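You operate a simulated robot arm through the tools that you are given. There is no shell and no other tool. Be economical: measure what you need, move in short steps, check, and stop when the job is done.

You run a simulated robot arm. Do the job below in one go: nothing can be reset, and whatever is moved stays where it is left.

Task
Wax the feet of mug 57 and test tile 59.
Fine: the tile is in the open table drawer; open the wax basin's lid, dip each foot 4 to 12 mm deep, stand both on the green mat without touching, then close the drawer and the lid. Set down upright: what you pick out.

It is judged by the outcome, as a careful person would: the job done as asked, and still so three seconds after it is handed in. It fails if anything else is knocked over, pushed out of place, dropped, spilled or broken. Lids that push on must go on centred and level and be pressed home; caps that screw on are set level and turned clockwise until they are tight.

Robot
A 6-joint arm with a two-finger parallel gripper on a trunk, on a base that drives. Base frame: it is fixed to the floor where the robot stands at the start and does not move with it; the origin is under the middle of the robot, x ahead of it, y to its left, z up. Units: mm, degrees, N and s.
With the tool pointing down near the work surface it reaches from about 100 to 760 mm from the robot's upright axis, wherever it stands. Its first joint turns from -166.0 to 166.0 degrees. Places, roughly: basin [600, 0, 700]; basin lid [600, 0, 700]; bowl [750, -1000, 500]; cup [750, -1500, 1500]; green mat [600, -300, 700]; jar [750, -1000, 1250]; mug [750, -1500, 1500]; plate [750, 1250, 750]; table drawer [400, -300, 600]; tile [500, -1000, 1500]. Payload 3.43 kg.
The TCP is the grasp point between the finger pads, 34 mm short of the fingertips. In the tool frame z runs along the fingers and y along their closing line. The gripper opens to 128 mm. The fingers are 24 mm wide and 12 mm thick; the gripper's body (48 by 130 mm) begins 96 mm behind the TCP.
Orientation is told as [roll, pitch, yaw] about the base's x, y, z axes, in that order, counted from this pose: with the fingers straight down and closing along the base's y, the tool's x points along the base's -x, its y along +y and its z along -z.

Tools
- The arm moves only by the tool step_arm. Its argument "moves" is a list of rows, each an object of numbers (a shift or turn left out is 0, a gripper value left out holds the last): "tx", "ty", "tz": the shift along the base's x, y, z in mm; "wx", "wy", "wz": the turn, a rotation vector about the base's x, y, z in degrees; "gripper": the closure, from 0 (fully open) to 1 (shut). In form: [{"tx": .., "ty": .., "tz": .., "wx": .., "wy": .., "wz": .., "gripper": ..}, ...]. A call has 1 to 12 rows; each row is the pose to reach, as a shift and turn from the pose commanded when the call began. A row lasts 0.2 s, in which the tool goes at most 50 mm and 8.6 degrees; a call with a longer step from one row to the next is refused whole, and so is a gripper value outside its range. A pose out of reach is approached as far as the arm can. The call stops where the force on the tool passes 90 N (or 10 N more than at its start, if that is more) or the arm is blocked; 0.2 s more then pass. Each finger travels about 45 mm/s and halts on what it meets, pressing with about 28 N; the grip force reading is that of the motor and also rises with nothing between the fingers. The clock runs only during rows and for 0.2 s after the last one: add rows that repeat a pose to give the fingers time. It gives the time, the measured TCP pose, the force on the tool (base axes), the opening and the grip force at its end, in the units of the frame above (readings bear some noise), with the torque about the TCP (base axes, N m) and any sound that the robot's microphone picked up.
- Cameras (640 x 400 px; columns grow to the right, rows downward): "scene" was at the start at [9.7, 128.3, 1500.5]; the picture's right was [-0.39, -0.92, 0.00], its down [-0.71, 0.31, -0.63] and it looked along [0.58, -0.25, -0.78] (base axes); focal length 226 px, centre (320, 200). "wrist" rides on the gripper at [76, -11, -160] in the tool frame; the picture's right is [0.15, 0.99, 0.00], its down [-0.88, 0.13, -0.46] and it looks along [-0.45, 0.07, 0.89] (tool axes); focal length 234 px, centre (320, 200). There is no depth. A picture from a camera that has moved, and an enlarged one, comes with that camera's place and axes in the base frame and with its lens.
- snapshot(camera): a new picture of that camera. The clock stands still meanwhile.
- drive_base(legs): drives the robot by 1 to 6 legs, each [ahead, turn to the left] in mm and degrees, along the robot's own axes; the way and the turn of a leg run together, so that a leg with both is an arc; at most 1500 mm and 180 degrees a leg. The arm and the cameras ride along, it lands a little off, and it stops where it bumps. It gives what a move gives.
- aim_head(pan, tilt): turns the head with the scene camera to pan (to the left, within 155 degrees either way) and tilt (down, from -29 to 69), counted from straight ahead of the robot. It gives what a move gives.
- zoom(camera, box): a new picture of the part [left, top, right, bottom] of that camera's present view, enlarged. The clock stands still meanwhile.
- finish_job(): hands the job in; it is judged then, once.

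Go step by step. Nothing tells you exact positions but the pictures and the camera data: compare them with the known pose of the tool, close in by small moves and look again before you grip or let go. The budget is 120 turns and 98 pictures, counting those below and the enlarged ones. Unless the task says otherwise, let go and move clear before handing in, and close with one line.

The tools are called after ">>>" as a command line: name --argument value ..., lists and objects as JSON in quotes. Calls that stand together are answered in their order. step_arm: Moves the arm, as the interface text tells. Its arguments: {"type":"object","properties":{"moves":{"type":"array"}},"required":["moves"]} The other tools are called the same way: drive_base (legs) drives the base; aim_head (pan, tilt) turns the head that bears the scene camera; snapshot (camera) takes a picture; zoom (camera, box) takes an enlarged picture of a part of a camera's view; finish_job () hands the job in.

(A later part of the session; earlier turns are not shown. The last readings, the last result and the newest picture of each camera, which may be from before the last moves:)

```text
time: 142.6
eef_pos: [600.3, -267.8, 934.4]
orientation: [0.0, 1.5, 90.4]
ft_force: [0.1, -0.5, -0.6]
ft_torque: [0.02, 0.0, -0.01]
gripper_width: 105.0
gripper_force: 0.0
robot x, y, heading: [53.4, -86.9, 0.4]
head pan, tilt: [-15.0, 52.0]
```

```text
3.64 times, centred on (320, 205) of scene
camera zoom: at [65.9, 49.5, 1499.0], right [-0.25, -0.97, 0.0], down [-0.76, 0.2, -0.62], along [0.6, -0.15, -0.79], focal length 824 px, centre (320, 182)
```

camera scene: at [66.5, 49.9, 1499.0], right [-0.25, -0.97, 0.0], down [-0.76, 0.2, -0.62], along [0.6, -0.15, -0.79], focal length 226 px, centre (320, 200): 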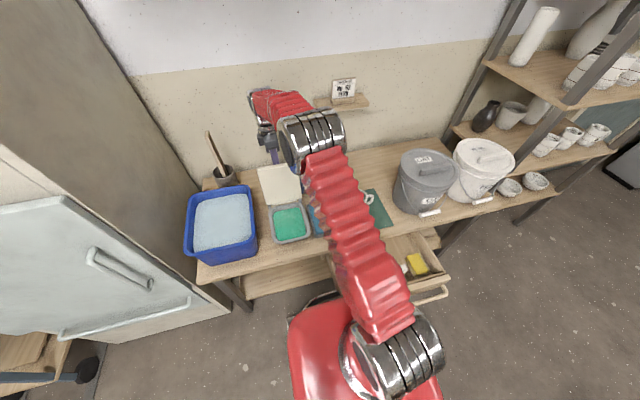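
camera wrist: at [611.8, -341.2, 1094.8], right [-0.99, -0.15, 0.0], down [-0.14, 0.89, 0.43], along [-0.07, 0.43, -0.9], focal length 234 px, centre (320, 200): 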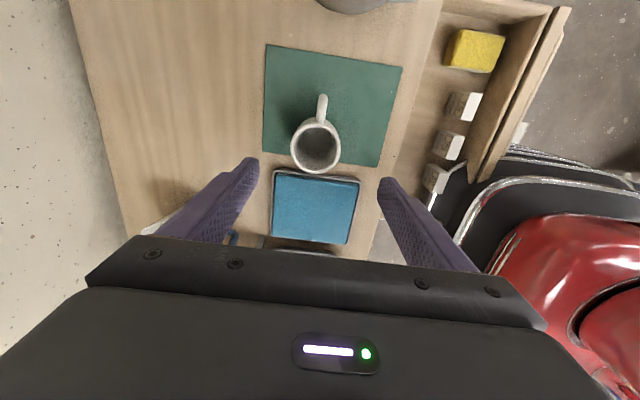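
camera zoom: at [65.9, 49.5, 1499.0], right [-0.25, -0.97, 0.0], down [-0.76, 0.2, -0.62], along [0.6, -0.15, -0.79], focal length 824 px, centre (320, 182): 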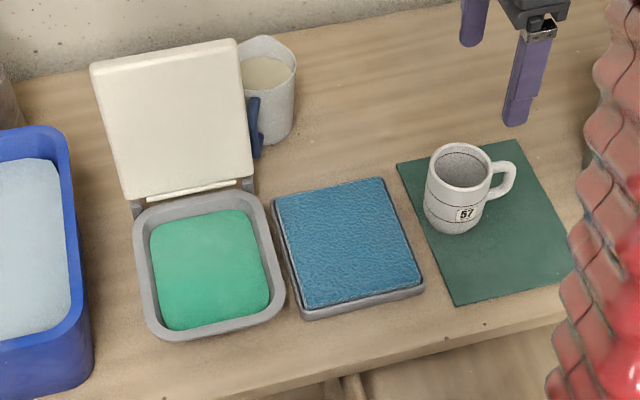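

Basin interior: wax about x 525–660, y −4…103. The mug is at ≈(604, −267). I descend over it with fingers fore and aft.

>>> step_arm --moves '[{"tx": 1, "tz": -40, "wx": 1.5}, {"tx": 2, "tz": -80, "wx": 1.5}, {"tx": 3.7, "ty": 0.8, "tz": -110, "wx": 1.5}, {"tx": 3.7, "ty": 0.8, "tz": -130, "wx": 1.5}, {"tx": 3.7, "ty": 0.8, "tz": -130, "wx": 1.5}]'

>>> snapshot --camera "wrist"

```text
time: 143.8
eef_pos: [604.6, -267.1, 801.9]
orientation: [0.2, -0.1, 90.4]
ft_force: [0.0, -1.2, 0.5]
ft_torque: [0.01, 0.01, 0.0]
gripper_width: 105.2
gripper_force: 0.0
robot x, y, heading: [52.9, -88.6, 0.5]
head pan, tilt: [-15.0, 52.0]
```

```text
33 pictures are left
camera wrist: at [615.2, -344.6, 961.7], right [-0.99, -0.15, 0.0], down [-0.14, 0.88, 0.46], along [-0.07, 0.45, -0.89], focal length 234 px, centre (320, 200)
```

wrist: 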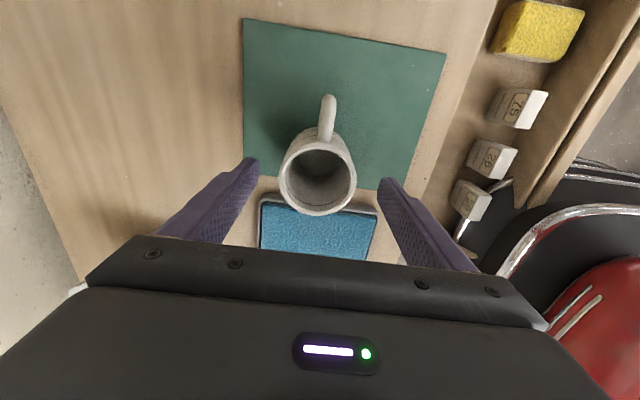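

>>> step_arm --moves '[{"tx": 1, "tz": -30}, {"tx": 1.5, "tz": -60}, {"tx": 1.5, "tz": -78}, {"tx": 1.5, "tz": -78, "gripper": 0.35}, {"tx": 1.5, "tz": -78, "gripper": 0.5}, {"tx": 1.5, "tz": -78, "gripper": 0.65}, {"tx": 1.5, "tz": -78, "gripper": 0.7}, {"tx": 1.5, "tz": -78, "gripper": 0.7}]'

>>> snapshot --camera "wrist"

```text
time: 145.6
eef_pos: [605.7, -267.6, 724.2]
orientation: [0.0, -0.1, 90.4]
ft_force: [-1.1, 0.3, 0.6]
ft_torque: [-0.04, 0.02, -0.02]
gripper_width: 70.0
gripper_force: 28.2
robot x, y, heading: [54.9, -90.4, 0.5]
head pan, tilt: [-15.0, 52.0]
```

```text
32 pictures are left
camera wrist: at [616.1, -344.7, 883.7], right [-0.99, -0.15, 0.0], down [-0.14, 0.88, 0.46], along [-0.07, 0.45, -0.89], focal length 234 px, centre (320, 200)
```

wrist: 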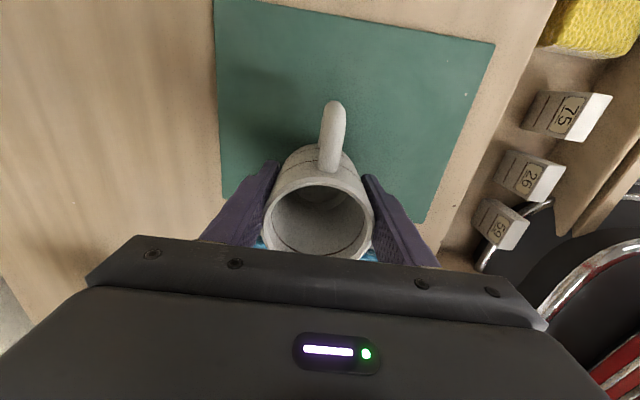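

Mug held firmly. I lift it and carry it over the basin.

>>> step_arm --moves '[{"tz": 30}, {"tz": 70}, {"tz": 106}, {"tx": -2, "ty": 45, "tz": 106}, {"tx": -4, "ty": 92, "tz": 106}, {"tx": -6, "ty": 140, "tz": 106}, {"tx": -8, "ty": 188, "tz": 106}, {"tx": -10, "ty": 236, "tz": 106}, {"tx": -12, "ty": 284, "tz": 106}, {"tx": -14, "ty": 330, "tz": 106}, {"tx": -14, "ty": 330, "tz": 106}]'

>>> snapshot --camera "wrist"

>>> zoom --camera "scene" --box '[240, 150, 400, 260]'

```text
time: 148.0
eef_pos: [592.0, 63.0, 829.2]
orientation: [0.0, -0.1, 90.4]
ft_force: [0.2, -0.6, -3.2]
ft_torque: [-0.01, 0.01, 0.01]
gripper_width: 70.0
gripper_force: 28.6
robot x, y, heading: [55.0, -91.7, 0.4]
head pan, tilt: [-15.0, 52.0]
```

```text
31 pictures are left
camera wrist: at [603.0, -14.3, 989.5], right [-0.99, -0.15, 0.0], down [-0.14, 0.88, 0.46], along [-0.07, 0.45, -0.89], focal length 234 px, centre (320, 200)
```

wrist: 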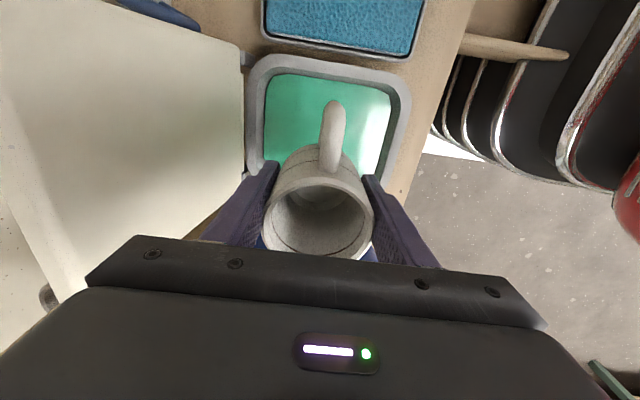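

```text
3.64 times, centred on (320, 205) of scene
camera zoom: at [66.0, 49.6, 1499.0], right [-0.25, -0.97, 0.0], down [-0.76, 0.2, -0.62], along [0.6, -0.15, -0.79], focal length 824 px, centre (320, 182)
```

zoom: 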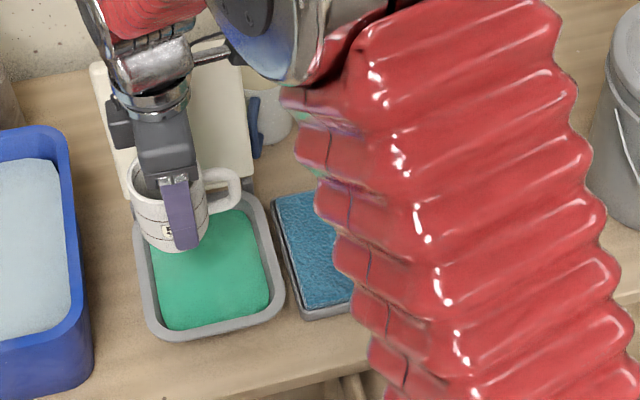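

Wax surface triangulates to z≈697±5. I lower the mug until the foot is just above it and look closely.

>>> step_arm --moves '[{"tz": -25}, {"tz": -45}, {"tz": -58}, {"tz": -62}, {"tz": -62}]'

>>> zoom --camera "scene" --box '[262, 180, 322, 220]'

>>> zoom --camera "wrist" --box '[230, 40, 420, 170]'

```text
time: 149.2
eef_pos: [590.2, 64.5, 766.6]
orientation: [0.0, -0.1, 90.5]
ft_force: [0.2, -0.1, -2.3]
ft_torque: [0.02, 0.03, -0.01]
gripper_width: 69.9
gripper_force: 27.9
robot x, y, heading: [52.2, -88.6, 0.5]
head pan, tilt: [-15.0, 52.0]
```

```text
10.00 times, centred on (292, 200) of scene
camera zoom: at [66.1, 49.6, 1499.0], right [-0.25, -0.97, 0.0], down [-0.76, 0.2, -0.62], along [0.6, -0.15, -0.79], focal length 2265 px, centre (600, 200)
```

zoom: 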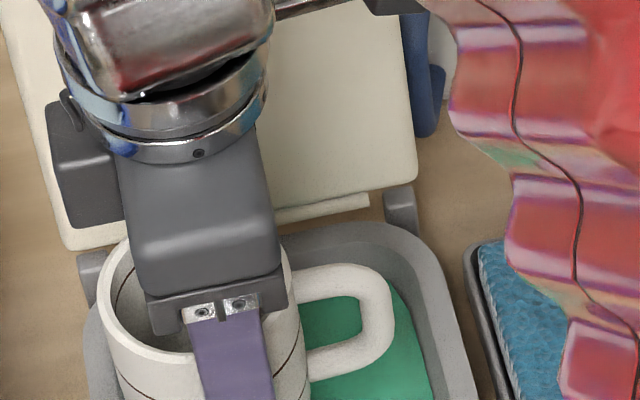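

```text
3.08 times, centred on (325, 105) of wrist
camera zoom: at [602.5, -14.0, 926.9], right [-0.99, -0.15, 0.0], down [-0.14, 0.88, 0.46], along [-0.07, 0.45, -0.89], focal length 720 px, centre (305, 492)
```

zoom: 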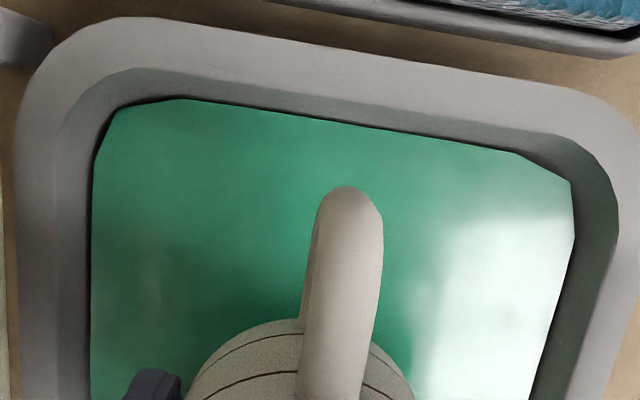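

I use a strong wrist zoom of the foot edge: the mug is fixed in that view, so immersion shows as wax covering it.

>>> zoom --camera "wrist" --box '[276, 130, 324, 160]'

>>> step_arm --moves '[{"tz": -3}, {"tz": -6}, {"tz": -6}]'

>>> zoom --camera "wrist" --box '[276, 130, 324, 160]'

```text
13.33 times, centred on (300, 145) of wrist
camera zoom: at [602.5, -14.0, 926.9], right [-0.99, -0.15, 0.0], down [-0.14, 0.88, 0.46], along [-0.07, 0.45, -0.89], focal length 3122 px, centre (587, 933)
```

zoom: 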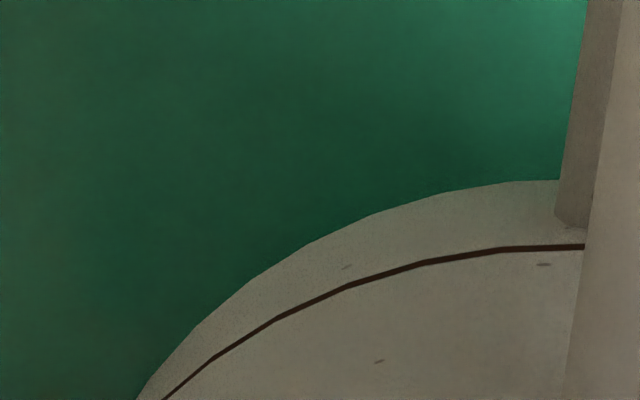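

```text
time: 150.0
eef_pos: [591.1, 63.2, 762.1]
orientation: [-0.2, -0.2, 90.4]
ft_force: [-0.5, 0.7, -2.9]
ft_torque: [-0.05, -0.01, 0.02]
gripper_width: 70.1
gripper_force: 28.4
robot x, y, heading: [57.3, -86.5, 0.3]
head pan, tilt: [-15.0, 52.0]
```

```text
13.33 times, centred on (300, 145) of wrist
camera zoom: at [602.7, -14.2, 921.4], right [-0.99, -0.15, 0.0], down [-0.14, 0.88, 0.46], along [-0.07, 0.45, -0.89], focal length 3122 px, centre (587, 933)
```

zoom: 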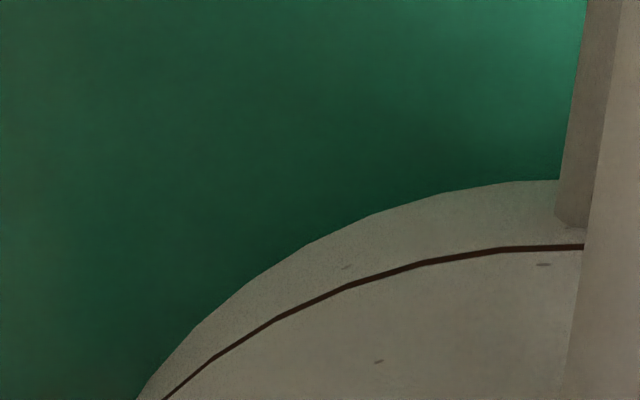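

The belly hides the foot in that view. I look at the mug front from the scene camera instead.

>>> zoom --camera "scene" --box '[262, 205, 318, 240]'

```text
11.43 times, centred on (290, 222) of scene
camera zoom: at [66.1, 49.6, 1499.0], right [-0.25, -0.97, 0.0], down [-0.76, 0.2, -0.62], along [0.6, -0.15, -0.79], focal length 2588 px, centre (663, -57)
```

zoom: 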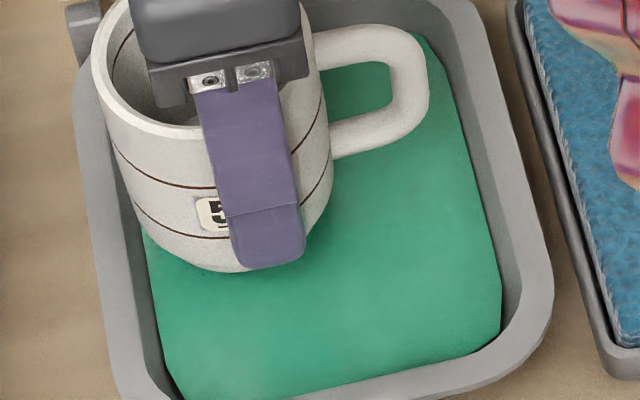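

It may already be slightly immersed and it sits near the left wall. I raise it 25 mm, shift a little right/front, and compare the full foot shape.

>>> step_arm --moves '[{"tz": 12}, {"tz": 25}, {"tx": -6, "ty": -10, "tz": 25}, {"tx": -6, "ty": -10, "tz": 25}]'

>>> zoom --camera "scene" --box '[262, 205, 318, 240]'

```text
time: 151.0
eef_pos: [585.4, 53.1, 786.2]
orientation: [-0.1, -0.1, 90.3]
ft_force: [-0.7, 0.3, -3.2]
ft_torque: [-0.01, 0.01, -0.02]
gripper_width: 69.8
gripper_force: 29.0
robot x, y, heading: [50.3, -91.3, 0.4]
head pan, tilt: [-15.0, 52.0]
```

```text
11.43 times, centred on (290, 222) of scene
camera zoom: at [66.1, 49.6, 1499.0], right [-0.25, -0.97, 0.0], down [-0.76, 0.2, -0.62], along [0.6, -0.15, -0.79], focal length 2588 px, centre (663, -57)
```

zoom: 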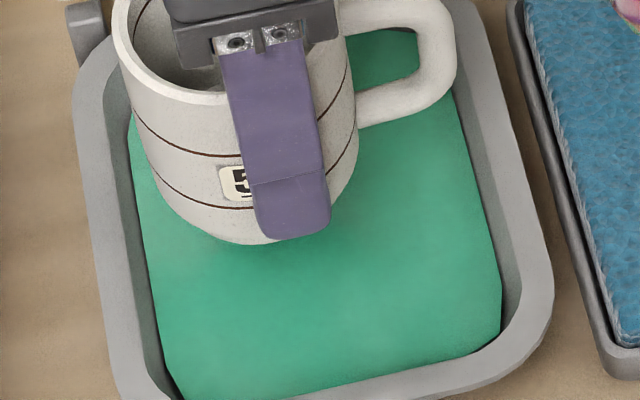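

At the previous height nothing was immersed (same line-to-edge distance). I lower again to 5 mm below that and compare.

>>> step_arm --moves '[{"tz": -15}, {"tz": -25}, {"tz": -29}, {"tz": -29}]'

>>> zoom --camera "scene" --box '[262, 205, 318, 240]'

```text
time: 152.0
eef_pos: [584.5, 53.9, 757.6]
orientation: [0.1, -0.2, 90.4]
ft_force: [0.2, -0.5, -2.1]
ft_torque: [-0.02, -0.01, 0.02]
gripper_width: 69.7
gripper_force: 28.2
robot x, y, heading: [55.5, -89.7, 0.4]
head pan, tilt: [-15.0, 52.0]
```

```text
11.43 times, centred on (290, 222) of scene
camera zoom: at [66.1, 49.6, 1499.0], right [-0.25, -0.97, 0.0], down [-0.76, 0.2, -0.62], along [0.6, -0.15, -0.79], focal length 2588 px, centre (663, -57)
```

zoom: 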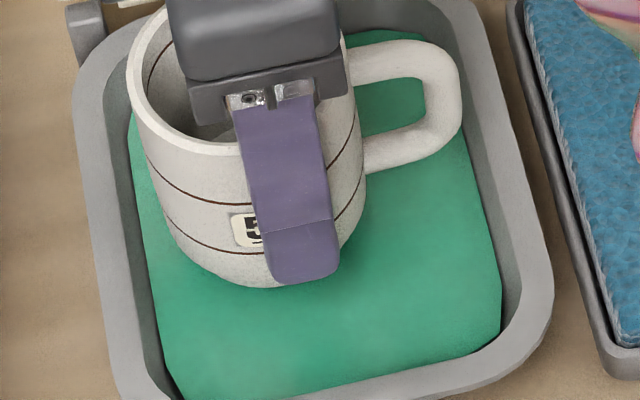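

>>> step_arm --moves '[{"tz": -3}, {"tz": -5}, {"tz": -5}]'

>>> zoom --camera "scene" --box '[262, 205, 318, 240]'

```text
time: 152.8
eef_pos: [584.4, 54.1, 752.4]
orientation: [-0.1, -0.1, 90.4]
ft_force: [0.4, 0.0, -3.3]
ft_torque: [0.0, 0.01, -0.01]
gripper_width: 69.9
gripper_force: 27.9
robot x, y, heading: [56.2, -86.5, 0.5]
head pan, tilt: [-15.0, 52.0]
```

```text
11.43 times, centred on (290, 222) of scene
camera zoom: at [66.1, 49.6, 1499.0], right [-0.25, -0.97, 0.0], down [-0.76, 0.2, -0.62], along [0.6, -0.15, -0.79], focal length 2588 px, centre (663, -57)
```

zoom: 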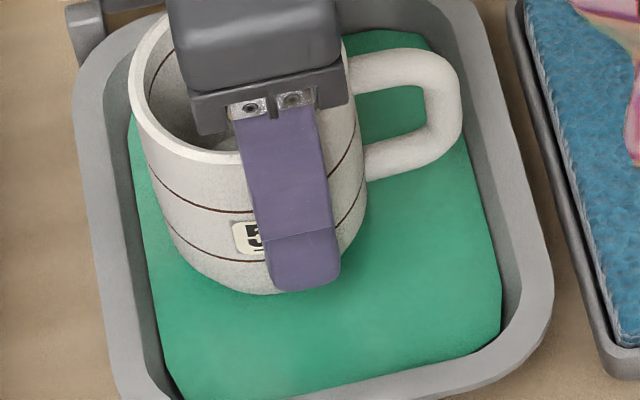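

Truncation started at about TCP 756, so the foot is now in the wax by a few mm. I go 3 mm deeper, hold, and check.

>>> step_arm --moves '[{"tz": -1.5}, {"tz": -3}, {"tz": -3}, {"tz": -3}]'

>>> zoom --camera "scene" --box '[262, 205, 318, 240]'

>>> step_arm --moves '[{"tz": 10}, {"tz": 25}, {"tz": 45}, {"tz": 70}, {"tz": 90}, {"tz": 90}]'

>>> zoom --camera "scene" --box '[262, 185, 318, 220]'

```text
time: 153.8
eef_pos: [584.6, 54.4, 750.0]
orientation: [0.0, -0.1, 90.4]
ft_force: [0.6, 0.2, -2.8]
ft_torque: [-0.01, -0.04, 0.02]
gripper_width: 70.1
gripper_force: 27.8
robot x, y, heading: [57.9, -89.9, 0.4]
head pan, tilt: [-15.0, 52.0]
```

```text
11.43 times, centred on (290, 222) of scene
camera zoom: at [66.1, 49.6, 1499.0], right [-0.25, -0.97, 0.0], down [-0.76, 0.2, -0.62], along [0.6, -0.15, -0.79], focal length 2588 px, centre (663, -57)
```

zoom: 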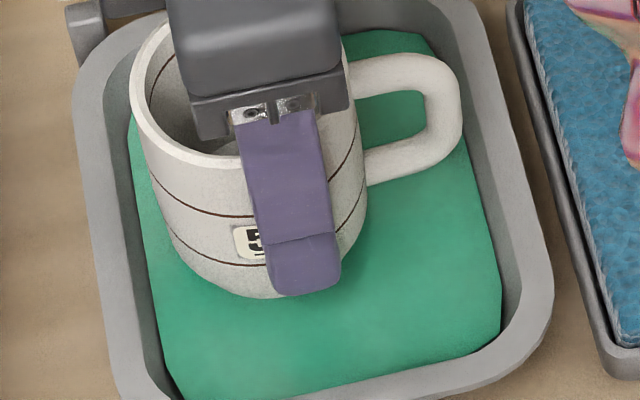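

```text
time: 155.2
eef_pos: [585.9, 53.2, 840.0]
orientation: [0.0, 0.0, 90.4]
ft_force: [-0.3, -0.8, -2.4]
ft_torque: [-0.01, 0.02, 0.0]
gripper_width: 70.2
gripper_force: 28.1
robot x, y, heading: [54.7, -83.0, 0.6]
head pan, tilt: [-15.0, 52.0]
```

```text
11.43 times, centred on (290, 202) of scene
camera zoom: at [66.0, 49.6, 1499.0], right [-0.25, -0.97, 0.0], down [-0.76, 0.2, -0.62], along [0.6, -0.15, -0.79], focal length 2588 px, centre (663, 171)
```

zoom: 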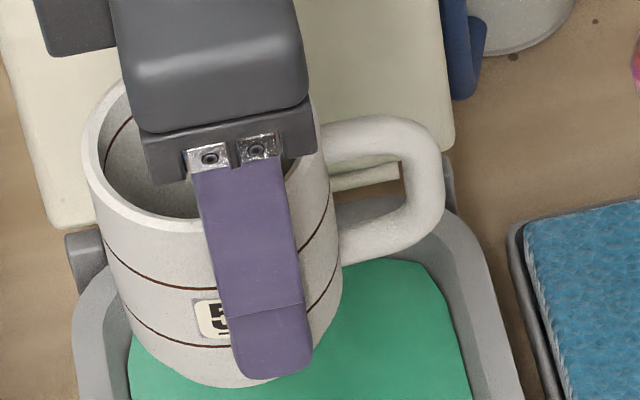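

No colour shows on the foot, so I verify the level more precisely with high zoom: a reference just above, then a slightly deeper dip.

>>> step_arm --moves '[{"tz": -30}, {"tz": -60}, {"tz": -75}, {"tz": -75}]'

>>> zoom --camera "scene" --box '[270, 214, 302, 234]'

>>> step_arm --moves '[{"tz": -10}, {"tz": -17.5}, {"tz": -17.5}, {"tz": -17.5}]'

>>> zoom --camera "scene" --box '[270, 214, 302, 234]'

```text
time: 156.2
eef_pos: [584.4, 55.1, 765.1]
orientation: [0.0, -0.1, 90.4]
ft_force: [-0.4, 0.3, -2.9]
ft_torque: [-0.01, 0.0, -0.01]
gripper_width: 70.0
gripper_force: 28.1
robot x, y, heading: [50.6, -90.4, 0.4]
head pan, tilt: [-15.0, 52.0]
```

```text
16.00 times, centred on (286, 224) of scene
camera zoom: at [66.1, 49.6, 1499.0], right [-0.25, -0.97, 0.0], down [-0.76, 0.2, -0.62], along [0.6, -0.15, -0.79], focal length 3623 px, centre (864, -184)
```

zoom: 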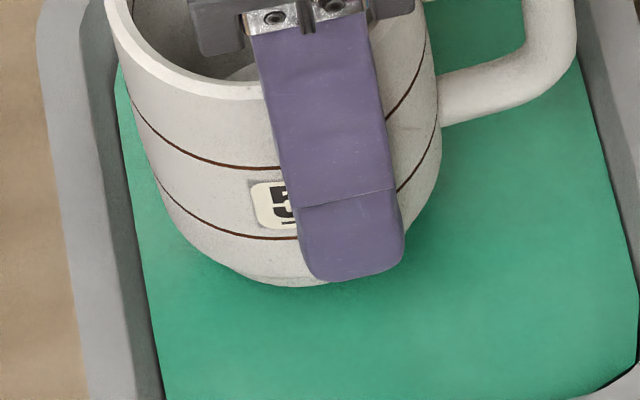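

```text
time: 157.2
eef_pos: [585.5, 55.1, 746.1]
orientation: [-0.1, -0.1, 90.4]
ft_force: [0.5, -0.2, -2.9]
ft_torque: [0.04, 0.05, 0.07]
gripper_width: 70.2
gripper_force: 28.5
robot x, y, heading: [52.5, -92.2, 0.3]
head pan, tilt: [-15.0, 52.0]
```

```text
16.00 times, centred on (286, 224) of scene
camera zoom: at [66.1, 49.6, 1499.0], right [-0.25, -0.97, 0.0], down [-0.76, 0.2, -0.62], along [0.6, -0.15, -0.79], focal length 3623 px, centre (864, -184)
```

zoom: 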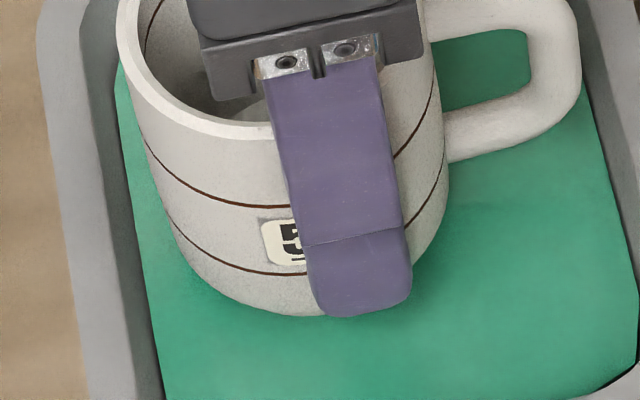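

>>> zoom --camera "scene" --box '[277, 224, 291, 233]'

```text
16.00 times, centred on (284, 228) of scene
camera zoom: at [66.1, 49.6, 1499.0], right [-0.25, -0.97, 0.0], down [-0.76, 0.2, -0.62], along [0.6, -0.15, -0.79], focal length 3623 px, centre (896, -256)
```

zoom: 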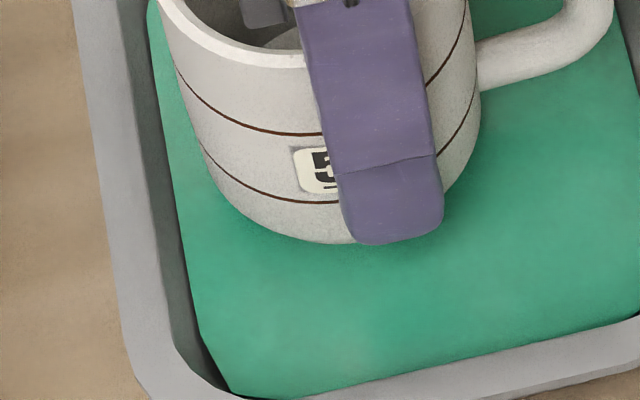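

The foot ring is now fully under a clean waterline: contact began near TCP 754, so it is ≈8 mm deep. I raise the mug, let it drip, and carry it to the back of the mat.

>>> step_arm --moves '[{"tz": 10}, {"tz": 30}, {"tz": 60}, {"tz": 85}, {"tz": 85}, {"tz": 85}]'

>>> step_arm --moves '[{"tx": 0, "ty": -40}, {"tx": 0, "ty": -80}, {"tx": 5, "ty": -120}, {"tx": 12, "ty": -160}, {"tx": 20, "ty": -200}, {"tx": 28, "ty": -240}, {"tx": 36, "ty": -280}, {"tx": 44, "ty": -320}, {"tx": 54, "ty": -355}, {"tx": 54, "ty": -355, "tz": -40}, {"tx": 54, "ty": -355, "tz": -85}, {"tx": 54, "ty": -355, "tz": -100}]'

>>> snapshot --camera "wrist"

```text
time: 158.6
eef_pos: [584.6, 53.8, 831.4]
orientation: [0.1, -0.1, 90.4]
ft_force: [0.7, -0.1, -2.7]
ft_torque: [-0.03, 0.01, 0.02]
gripper_width: 70.0
gripper_force: 28.2
robot x, y, heading: [52.8, -89.5, 0.4]
head pan, tilt: [-15.0, 52.0]
```

```text
time: 161.2
eef_pos: [638.6, -300.2, 731.6]
orientation: [-0.1, 0.0, 90.4]
ft_force: [0.0, -0.2, -2.6]
ft_torque: [-0.01, -0.03, -0.01]
gripper_width: 70.2
gripper_force: 28.1
robot x, y, heading: [53.0, -88.8, 0.2]
head pan, tilt: [-15.0, 52.0]
```

```text
16 pictures are left
camera wrist: at [650.7, -378.6, 891.8], right [-0.99, -0.15, 0.0], down [-0.14, 0.88, 0.46], along [-0.07, 0.45, -0.89], focal length 234 px, centre (320, 200)
```

wrist: 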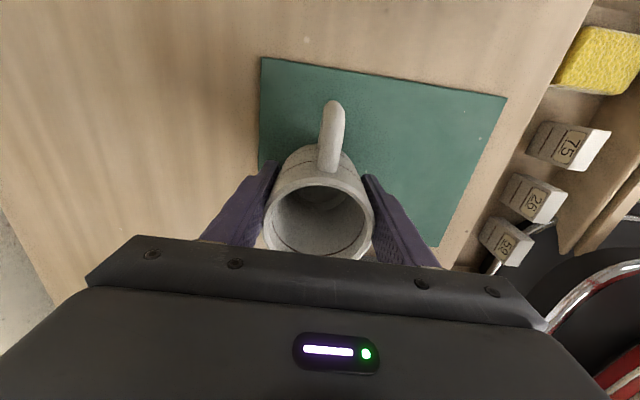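

Above the mat, inside its edges. I set it down gently.

>>> step_arm --moves '[{"tz": -3}, {"tz": -5.5}, {"tz": -7}, {"tz": -7}]'

```text
time: 162.2
eef_pos: [637.7, -301.5, 725.3]
orientation: [0.0, -0.1, 90.5]
ft_force: [0.0, -0.6, -2.3]
ft_torque: [-0.04, 0.01, -0.03]
gripper_width: 70.1
gripper_force: 28.0
robot x, y, heading: [57.3, -89.2, 0.3]
head pan, tilt: [-15.0, 52.0]
```

>>> step_arm --moves '[{"tz": -1}, {"tz": -1.5}, {"tz": -1.5}]'

```text
time: 163.0
eef_pos: [638.6, -301.6, 723.0]
orientation: [-0.1, -0.1, 90.5]
ft_force: [-1.0, 1.2, 2.5]
ft_torque: [0.14, 0.19, -0.01]
gripper_width: 70.1
gripper_force: 27.8
robot x, y, heading: [52.2, -88.0, 0.4]
head pan, tilt: [-15.0, 52.0]
```

Light contact. I release and rise, then look at the drawer.

>>> step_arm --moves '[{"gripper": 0.35}, {"gripper": 0.2}, {"gripper": 0.2}, {"gripper": 0.2}, {"tz": 40}, {"tz": 85}, {"tz": 130}, {"tz": 180}, {"tx": -40, "tz": 200}, {"tx": -80, "tz": 200}, {"tx": -120, "tz": 200}]'

>>> step_arm --moves '[{"tx": -40, "wz": -8}, {"tx": -80, "wz": -16}, {"tx": -100, "wz": -24}, {"tx": -120, "wz": -32}, {"tx": -130, "wz": -40}, {"tx": -130, "wz": -48}, {"tx": -130, "wz": -56}, {"tx": -130, "wz": -64}, {"tx": -130, "wz": -72}, {"tx": -130, "wz": -80}, {"tx": -130, "wz": -88.4}, {"tx": -130, "wz": -90.4}]'

>>> snapshot --camera "wrist"

```text
time: 165.4
eef_pos: [519.7, -301.6, 922.6]
orientation: [0.0, 0.0, 90.5]
ft_force: [0.0, 1.1, 0.3]
ft_torque: [0.02, 0.0, 0.03]
gripper_width: 102.4
gripper_force: 0.1
robot x, y, heading: [55.4, -86.5, 0.4]
head pan, tilt: [-15.0, 52.0]
```

```text
time: 168.0
eef_pos: [388.1, -301.6, 924.2]
orientation: [-0.1, -0.1, -0.1]
ft_force: [-0.5, 0.0, 0.1]
ft_torque: [-0.01, -0.01, 0.04]
gripper_width: 102.4
gripper_force: 0.0
robot x, y, heading: [57.7, -88.3, 0.4]
head pan, tilt: [-15.0, 52.0]
```

```text
15 pictures are left
camera wrist: at [312.6, -313.7, 1083.7], right [-0.14, 0.99, 0.0], down [0.88, 0.13, 0.46], along [0.45, 0.06, -0.89], focal length 234 px, centre (320, 200)
```

wrist: 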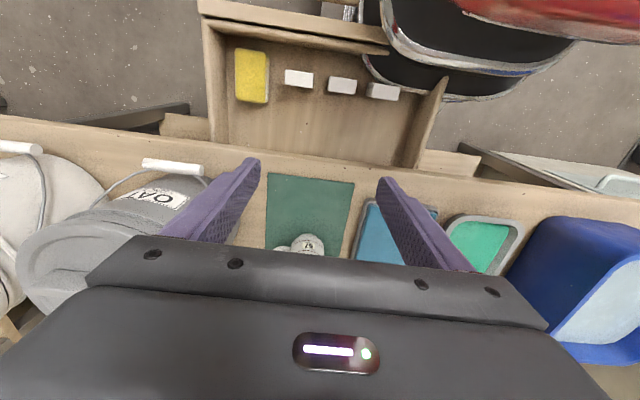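

Tile 59 is the one nearest the robot body (≈(315, −206)), partly under the robot's front. I back up 100 mm for clearance and look again.

>>> drive_base --legs '[[-110, 0]]'

>>> step_arm --moves '[{"tx": 20, "ty": 45, "tz": -40}, {"tx": 40, "ty": 93, "tz": -80}, {"tx": 40, "ty": 93, "tz": -120}, {"tx": 40, "ty": 93, "tz": -120, "gripper": 0.4}, {"tx": 40, "ty": 93, "tz": -120, "gripper": 0.4}]'

>>> snapshot --camera "wrist"

>>> aim_head --pan -20 --tilt 60

>>> snapshot --camera "scene"

```text
time: 169.3
eef_pos: [278.9, -300.3, 923.6]
orientation: [-0.1, 0.0, -0.1]
ft_force: [0.4, -0.5, 0.3]
ft_torque: [0.02, 0.02, 0.01]
gripper_width: 102.4
gripper_force: 0.0
robot x, y, heading: [-54.1, -90.6, 0.7]
head pan, tilt: [-15.0, 52.0]
```

```text
refused: row 1 steps farther than a row can; nothing moved
```

```text
14 pictures are left
camera wrist: at [202.6, -315.0, 1083.7], right [-0.15, 0.99, 0.0], down [0.88, 0.13, 0.46], along [0.45, 0.07, -0.89], focal length 234 px, centre (320, 200)
```

wrist: 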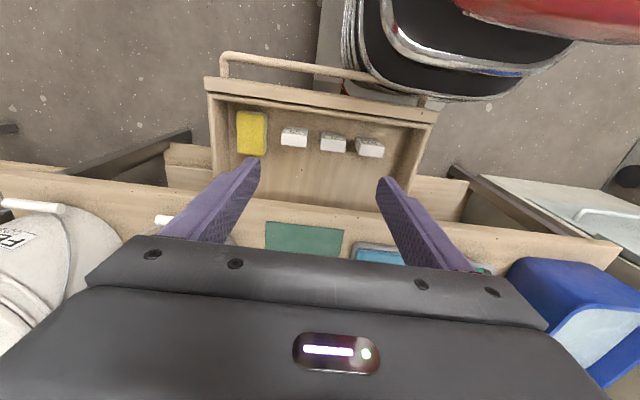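

```text
time: 170.0
eef_pos: [279.5, -302.8, 924.7]
orientation: [0.0, -0.2, -0.1]
ft_force: [-0.1, 0.5, 0.0]
ft_torque: [0.01, -0.01, 0.03]
gripper_width: 102.5
gripper_force: 0.1
robot x, y, heading: [-50.8, -89.4, 0.4]
head pan, tilt: [-20.0, 60.0]
```

```text
13 pictures are left
camera scene: at [-53.9, 45.2, 1489.1], right [-0.34, -0.94, 0.0], down [-0.82, 0.29, -0.5], along [0.47, -0.17, -0.87], focal length 226 px, centre (320, 200)
```

scene: 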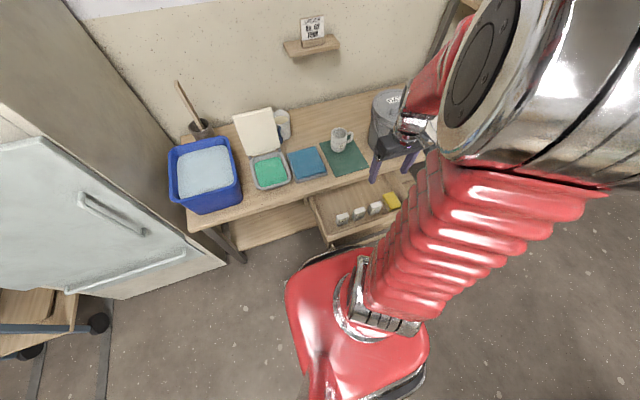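

Drawer is intact; tile tops triangulate to z≈583, tile 59 at ≈(316, −194). I turn the fingers to close along x and move above tile 59.

>>> step_arm --moves '[{"tx": 3, "ty": 10, "tz": -10, "wz": 8}, {"tx": 6, "ty": 20, "tz": -20, "wz": 16}, {"tx": 9, "ty": 30, "tz": -30, "wz": 24}, {"tx": 12, "ty": 40, "tz": -40, "wz": 32, "gripper": 0.4}, {"tx": 15, "ty": 50, "tz": -50, "wz": 40}, {"tx": 18, "ty": 60, "tz": -60, "wz": 48}, {"tx": 21, "ty": 70, "tz": -75, "wz": 56}, {"tx": 24, "ty": 80, "tz": -90, "wz": 64}, {"tx": 27, "ty": 90, "tz": -110, "wz": 72}, {"tx": 31, "ty": 100, "tz": -140, "wz": 80}, {"tx": 36.5, "ty": 109, "tz": -170, "wz": 88}, {"tx": 36.5, "ty": 109, "tz": -190, "wz": 90}]'

>>> snapshot --camera "wrist"

```text
time: 172.6
eef_pos: [315.1, -192.4, 733.7]
orientation: [-0.1, -0.1, 90.0]
ft_force: [0.4, 0.2, -0.2]
ft_torque: [-0.01, 0.0, 0.0]
gripper_width: 76.9
gripper_force: 0.1
robot x, y, heading: [-56.7, -86.2, 0.1]
head pan, tilt: [-20.0, 60.0]
```

```text
12 pictures are left
camera wrist: at [326.3, -271.0, 893.6], right [-0.99, -0.15, 0.0], down [-0.13, 0.88, 0.46], along [-0.07, 0.45, -0.89], focal length 234 px, centre (320, 200)
```

wrist: 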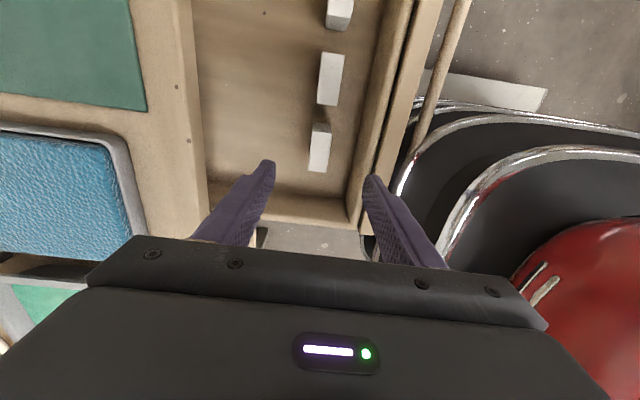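

Tile 59 top is ~54×30 mm centred near (313, −187). I narrow the fingers and descend around it.

>>> step_arm --moves '[{"tx": -2, "ty": 6, "gripper": 0.57}, {"tx": -2, "ty": 6, "tz": -20}, {"tx": -2, "ty": 6, "tz": -60}, {"tx": -2, "ty": 6, "tz": -100}, {"tx": -2, "ty": 6, "tz": -120}, {"tx": -2, "ty": 6, "tz": -120}]'

>>> snapshot --camera "wrist"

```text
time: 174.0
eef_pos: [313.9, -187.1, 614.3]
orientation: [0.0, -0.1, 89.8]
ft_force: [0.7, 0.2, -0.7]
ft_torque: [-0.02, -0.02, -0.03]
gripper_width: 55.0
gripper_force: 0.1
robot x, y, heading: [-55.1, -91.1, 0.2]
head pan, tilt: [-20.0, 60.0]
```

```text
11 pictures are left
camera wrist: at [323.9, -265.5, 773.7], right [-0.99, -0.15, 0.0], down [-0.13, 0.88, 0.46], along [-0.07, 0.45, -0.89], focal length 234 px, centre (320, 200)
```

wrist: 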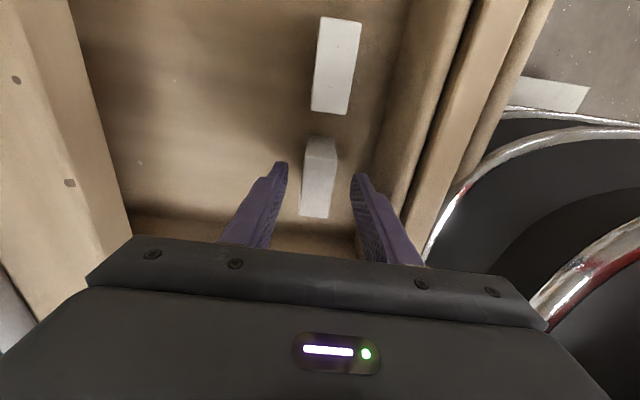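

Tile is between the fingers. Down 42 mm and grip.

>>> step_arm --moves '[{"ty": 3, "tz": -20}, {"ty": 3, "tz": -35}, {"ty": 3, "tz": -42}, {"ty": 3, "tz": -42, "gripper": 0.7}, {"ty": 3, "tz": -42, "gripper": 0.85}, {"ty": 3, "tz": -42, "gripper": 0.95}, {"ty": 3, "tz": -42, "gripper": 0.95}]'

```text
time: 174.9
eef_pos: [313.7, -184.3, 576.6]
orientation: [-0.1, -0.1, 90.0]
ft_force: [0.2, 3.6, 5.7]
ft_torque: [0.0, 0.11, -0.05]
gripper_width: 37.7
gripper_force: 0.1
robot x, y, heading: [-59.0, -90.4, 0.2]
head pan, tilt: [-20.0, 60.0]
stopped in row 4: the force on the tool passed its limit at 110 N (the readings are from after the stop); the commanded pose is now the measured one
```

The fingertips touched the drawer floor (z≈541), so the tile is ~43 mm tall. I lift 4 mm and close.

>>> step_arm --moves '[{"tz": 4, "gripper": 0.7}, {"tz": 4, "gripper": 0.8}, {"tz": 4, "gripper": 0.9}, {"tz": 4, "gripper": 0.95}, {"tz": 4, "gripper": 0.95}]'

>>> step_arm --moves '[{"tz": 15}, {"tz": 50}, {"tz": 90}, {"tz": 130}, {"tz": 170}, {"tz": 200}, {"tz": 200}]'

>>> snapshot --camera "wrist"

```text
time: 176.1
eef_pos: [314.4, -185.0, 580.6]
orientation: [-0.2, -0.1, 90.0]
ft_force: [0.8, -1.7, 0.8]
ft_torque: [0.0, -0.04, 0.03]
gripper_width: 24.7
gripper_force: 27.9
robot x, y, heading: [-57.2, -88.8, 0.3]
head pan, tilt: [-20.0, 60.0]
```

```text
time: 177.7
eef_pos: [314.1, -183.5, 781.2]
orientation: [-0.1, -0.1, 90.0]
ft_force: [-0.2, -0.3, -1.7]
ft_torque: [0.01, -0.04, -0.03]
gripper_width: 25.1
gripper_force: 27.8
robot x, y, heading: [-55.4, -91.3, 0.4]
head pan, tilt: [-20.0, 60.0]
```

```text
10 pictures are left
camera wrist: at [325.5, -261.7, 940.5], right [-0.99, -0.15, 0.0], down [-0.13, 0.88, 0.46], along [-0.07, 0.45, -0.89], focal length 234 px, centre (320, 200)
```

wrist: 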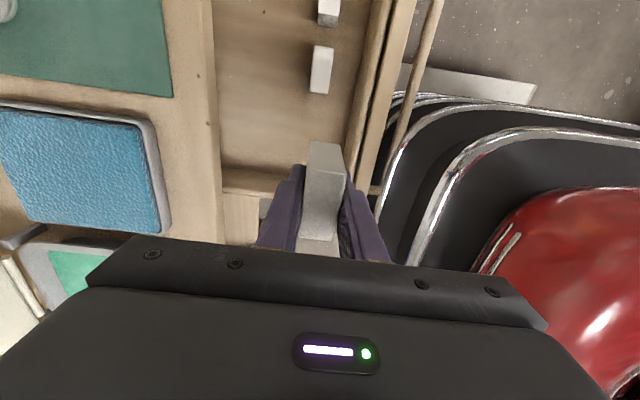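

The tile is held (25 mm thick). I check how it hangs.

>>> zoom --camera "wrist" --box '[240, 110, 400, 260]'

```text
2.67 times, centred on (320, 185) of wrist
camera zoom: at [325.5, -261.7, 940.5], right [-0.99, -0.15, 0.0], down [-0.13, 0.88, 0.46], along [-0.07, 0.45, -0.89], focal length 624 px, centre (320, 240)
```

zoom: 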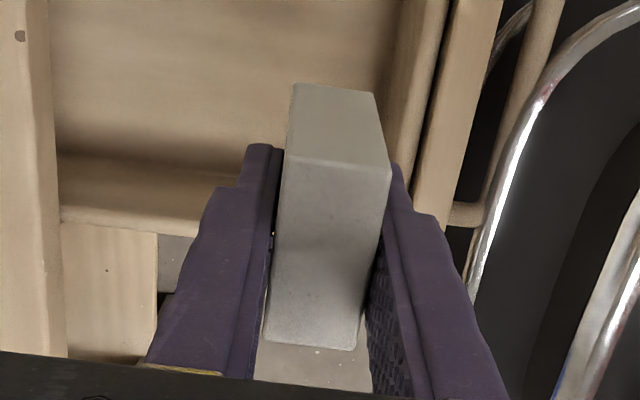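

The tile is ~25×50×62 mm upright; my fingertips are only ~5 mm above its foot. I'll set it on the mat front and regrip higher.

>>> step_arm --moves '[{"tx": 30, "ty": -15, "tz": 10}, {"tx": 65, "ty": -35, "tz": 20}, {"tx": 105, "ty": -55, "tz": 20}, {"tx": 145, "ty": -75, "tz": 20}, {"tx": 185, "ty": -95, "tz": 20}, {"tx": 226, "ty": -117, "tz": 20}, {"tx": 226, "ty": -117, "tz": -20}, {"tx": 226, "ty": -117, "tz": -55}, {"tx": 226, "ty": -117, "tz": -72}, {"tx": 226, "ty": -117, "tz": -72}]'

>>> step_arm --moves '[{"tz": -2}, {"tz": -4}, {"tz": -6}, {"tz": -6}]'

```text
time: 179.9
eef_pos: [542.2, -302.1, 708.9]
orientation: [-0.1, 0.0, 89.9]
ft_force: [-0.1, 0.5, -2.6]
ft_torque: [-0.01, 0.01, -0.02]
gripper_width: 24.9
gripper_force: 28.6
robot x, y, heading: [-56.6, -87.6, 0.2]
head pan, tilt: [-20.0, 60.0]
```

```text
time: 180.9
eef_pos: [541.1, -301.8, 703.7]
orientation: [-0.1, 0.0, 89.9]
ft_force: [-5.0, 3.4, 14.4]
ft_torque: [0.11, 0.18, -0.03]
gripper_width: 25.2
gripper_force: 28.3
robot x, y, heading: [-53.1, -91.2, 0.5]
head pan, tilt: [-20.0, 60.0]
```

Contact at 704. I release, rise 18 mm and regrip higher.

>>> step_arm --moves '[{"tz": 1}, {"tz": 1, "gripper": 0.75}, {"tz": 1, "gripper": 0.7}, {"tz": 10}, {"tz": 19}, {"tz": 19, "gripper": 0.8}, {"tz": 19, "gripper": 0.95}, {"tz": 19, "gripper": 0.95}, {"tz": 19, "gripper": 0.95}]'

>>> snapshot --camera "wrist"

```text
time: 182.9
eef_pos: [539.8, -302.2, 719.4]
orientation: [-0.1, -0.1, 89.9]
ft_force: [-0.1, 0.4, 0.8]
ft_torque: [0.08, -0.01, -0.01]
gripper_width: 24.4
gripper_force: 27.3
robot x, y, heading: [-55.8, -87.7, 0.5]
head pan, tilt: [-20.0, 60.0]
```

```text
8 pictures are left
camera wrist: at [551.0, -379.5, 880.7], right [-0.99, -0.15, 0.0], down [-0.13, 0.88, 0.46], along [-0.06, 0.45, -0.89], focal length 234 px, centre (320, 200)
```

wrist: 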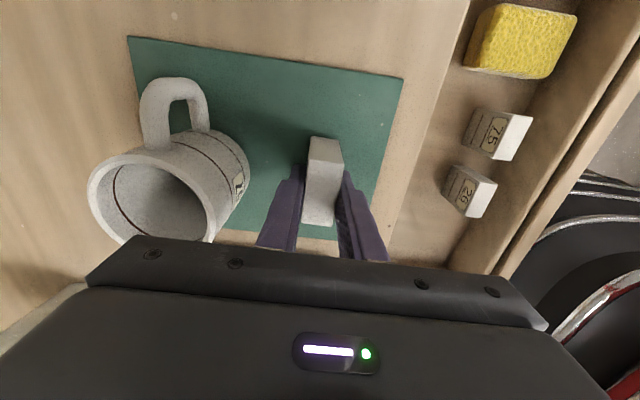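

Regripped with tips ~21 mm above the foot. By the mug's readings the wax surface is ~30 mm above the mat, so TCP≈742 gives 8 mm. I carry the tile over the basin.

>>> step_arm --moves '[{"tz": 40}, {"tz": 80}, {"tz": 105}, {"tx": 5, "ty": 45, "tz": 105}, {"tx": 10, "ty": 94, "tz": 105}, {"tx": 16, "ty": 143, "tz": 105}, {"tx": 22, "ty": 192, "tz": 105}, {"tx": 28, "ty": 241, "tz": 105}, {"tx": 34, "ty": 290, "tz": 105}, {"tx": 40, "ty": 330, "tz": 90}, {"tx": 45, "ty": 352, "tz": 60}, {"tx": 45, "ty": 352, "tz": 36}]'

>>> step_arm --moves '[{"tz": 0}, {"tz": -2}, {"tz": -2}]'

>>> zoom --camera "scene" --box '[250, 155, 290, 180]'

```text
time: 185.5
eef_pos: [584.9, 52.0, 758.1]
orientation: [-0.1, -0.1, 89.9]
ft_force: [-0.6, -0.3, -0.8]
ft_torque: [0.01, 0.0, -0.01]
gripper_width: 24.7
gripper_force: 27.6
robot x, y, heading: [-55.1, -86.6, 0.1]
head pan, tilt: [-20.0, 60.0]
```

```text
time: 186.3
eef_pos: [586.1, 52.9, 756.2]
orientation: [-0.1, -0.2, 89.9]
ft_force: [0.2, -1.2, -1.7]
ft_torque: [0.01, 0.0, -0.02]
gripper_width: 24.4
gripper_force: 28.1
robot x, y, heading: [-54.9, -86.7, 0.4]
head pan, tilt: [-20.0, 60.0]
```

```text
16.00 times, centred on (270, 168) of scene
camera zoom: at [-53.5, 45.3, 1489.1], right [-0.34, -0.94, 0.0], down [-0.82, 0.29, -0.5], along [0.47, -0.17, -0.87], focal length 3623 px, centre (1120, 720)
```

zoom: 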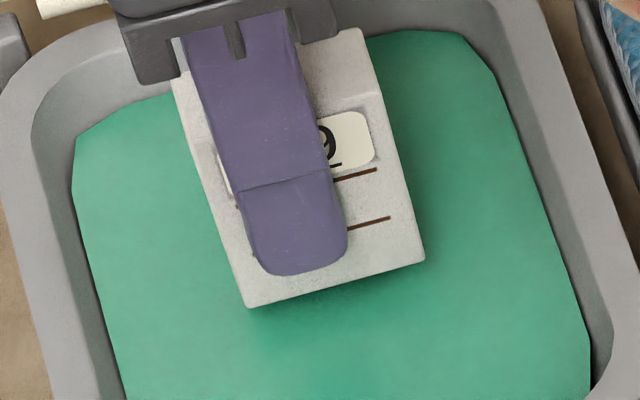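

The tile shows clear marks for judging the waterline: its lower line is ~50 px above the foot edge. I dip to TCP 742 and look.

>>> step_arm --moves '[{"tz": -6}, {"tz": -11}, {"tz": -14}, {"tz": -14}]'

>>> zoom --camera "scene" --box '[250, 155, 290, 180]'

```text
time: 187.3
eef_pos: [585.0, 51.0, 741.6]
orientation: [-0.1, -0.1, 89.9]
ft_force: [-0.6, 0.3, -2.1]
ft_torque: [0.01, -0.03, -0.01]
gripper_width: 24.3
gripper_force: 28.1
robot x, y, heading: [-54.9, -90.2, 0.7]
head pan, tilt: [-20.0, 60.0]
```

```text
16.00 times, centred on (270, 168) of scene
camera zoom: at [-53.5, 45.3, 1489.1], right [-0.34, -0.94, 0.0], down [-0.82, 0.29, -0.5], along [0.47, -0.17, -0.87], focal length 3623 px, centre (1120, 720)
```

zoom: 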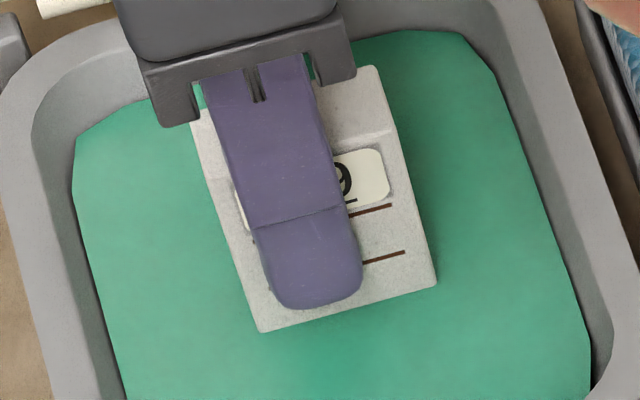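

Lines show the tile is ≈5 mm immersed at TCP 741.6. I go 3 mm deeper (≈8 mm), hold, lift, and carry it back to the mat front.

>>> step_arm --moves '[{"tz": -2}, {"tz": -3}, {"tz": -3}, {"tz": -3}, {"tz": 10}, {"tz": 35}, {"tz": 65}, {"tz": 85}, {"tz": 85}, {"tz": 85}]'

>>> step_arm --moves '[{"ty": -45}, {"tx": -5, "ty": -92}, {"tx": -12, "ty": -140}, {"tx": -19, "ty": -188}, {"tx": -26, "ty": -236}, {"tx": -35, "ty": -282}, {"tx": -45, "ty": -327}, {"tx": -53, "ty": -353}, {"tx": -53, "ty": -353, "tz": -45}, {"tx": -53, "ty": -353, "tz": -85}, {"tx": -53, "ty": -353, "tz": -102}, {"tx": -53, "ty": -353, "tz": -102}]'

```text
time: 189.5
eef_pos: [585.2, 50.5, 825.0]
orientation: [0.0, -0.1, 89.8]
ft_force: [-0.3, -0.3, -1.7]
ft_torque: [0.01, -0.02, -0.02]
gripper_width: 24.6
gripper_force: 28.2
robot x, y, heading: [-55.4, -89.8, 0.7]
head pan, tilt: [-20.0, 60.0]
```

```text
time: 192.1
eef_pos: [532.7, -304.4, 723.0]
orientation: [-0.2, -0.1, 89.8]
ft_force: [0.7, 0.0, -1.7]
ft_torque: [0.02, -0.04, 0.01]
gripper_width: 24.6
gripper_force: 27.7
robot x, y, heading: [-56.8, -88.2, 0.4]
head pan, tilt: [-20.0, 60.0]
```

>>> step_arm --moves '[{"tz": -1.5}, {"tz": -3}, {"tz": -4}, {"tz": -4}]'

```text
time: 193.1
eef_pos: [532.1, -302.6, 721.0]
orientation: [-0.3, -0.1, 89.8]
ft_force: [-5.4, -0.1, 16.0]
ft_torque: [0.01, 0.28, -0.02]
gripper_width: 24.5
gripper_force: 27.9
robot x, y, heading: [-54.3, -89.5, 0.4]
head pan, tilt: [-20.0, 60.0]
```

Tile stands on the mat. Release and rise; the mug's dip was probably only ~4–5 mm by this calibration, so I will re-dip it a bit deeper.

>>> step_arm --moves '[{"tz": 1}, {"tz": 1, "gripper": 0.75}, {"tz": 1, "gripper": 0.65}, {"tz": 1, "gripper": 0.65}, {"tz": 40}, {"tz": 80}, {"tz": 120}, {"tx": 25, "tz": 140}, {"tx": 60, "tz": 140, "gripper": 0.2}, {"tx": 95, "tz": 140, "gripper": 0.2}, {"tx": 106, "tz": 140, "gripper": 0.2}, {"tx": 106, "tz": 140, "gripper": 0.2}]'

>>> snapshot --camera "wrist"

```text
time: 195.7
eef_pos: [638.2, -301.3, 859.2]
orientation: [-0.2, -0.1, 89.9]
ft_force: [-0.1, 0.2, 0.2]
ft_torque: [0.02, 0.01, 0.02]
gripper_width: 102.6
gripper_force: 0.1
robot x, y, heading: [-59.5, -87.4, 0.6]
head pan, tilt: [-20.0, 60.0]
```

```text
5 pictures are left
camera wrist: at [649.0, -379.6, 1020.1], right [-0.99, -0.15, 0.0], down [-0.13, 0.88, 0.46], along [-0.06, 0.45, -0.89], focal length 234 px, centre (320, 200)
```

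wrist: 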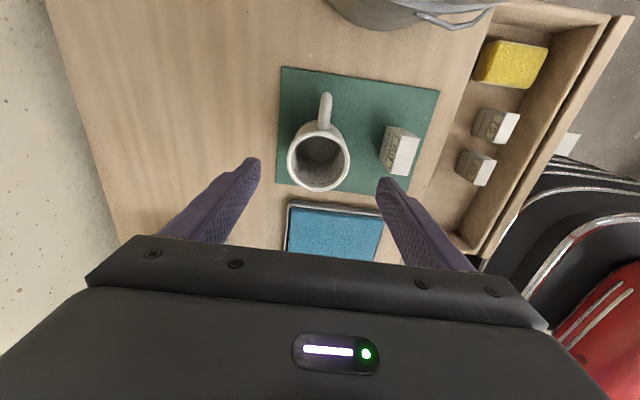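

Both stand apart on the mat. I regrip the mug as before.

>>> step_arm --moves '[{"ty": 1, "tz": -40}, {"ty": 3, "tz": -80}, {"ty": 3, "tz": -115}, {"ty": 3, "tz": -135}, {"ty": 3, "tz": -135, "gripper": 0.35}, {"ty": 3, "tz": -135, "gripper": 0.5}, {"ty": 3, "tz": -135, "gripper": 0.7}, {"ty": 3, "tz": -135, "gripper": 0.7}, {"ty": 3, "tz": -135, "gripper": 0.7}]'

```text
time: 197.7
eef_pos: [637.6, -299.2, 724.4]
orientation: [-0.1, -0.1, 90.0]
ft_force: [-0.5, 0.5, -0.5]
ft_torque: [-0.01, -0.01, 0.03]
gripper_width: 70.1
gripper_force: 27.7
robot x, y, heading: [-54.4, -89.8, 0.3]
head pan, tilt: [-20.0, 60.0]
```

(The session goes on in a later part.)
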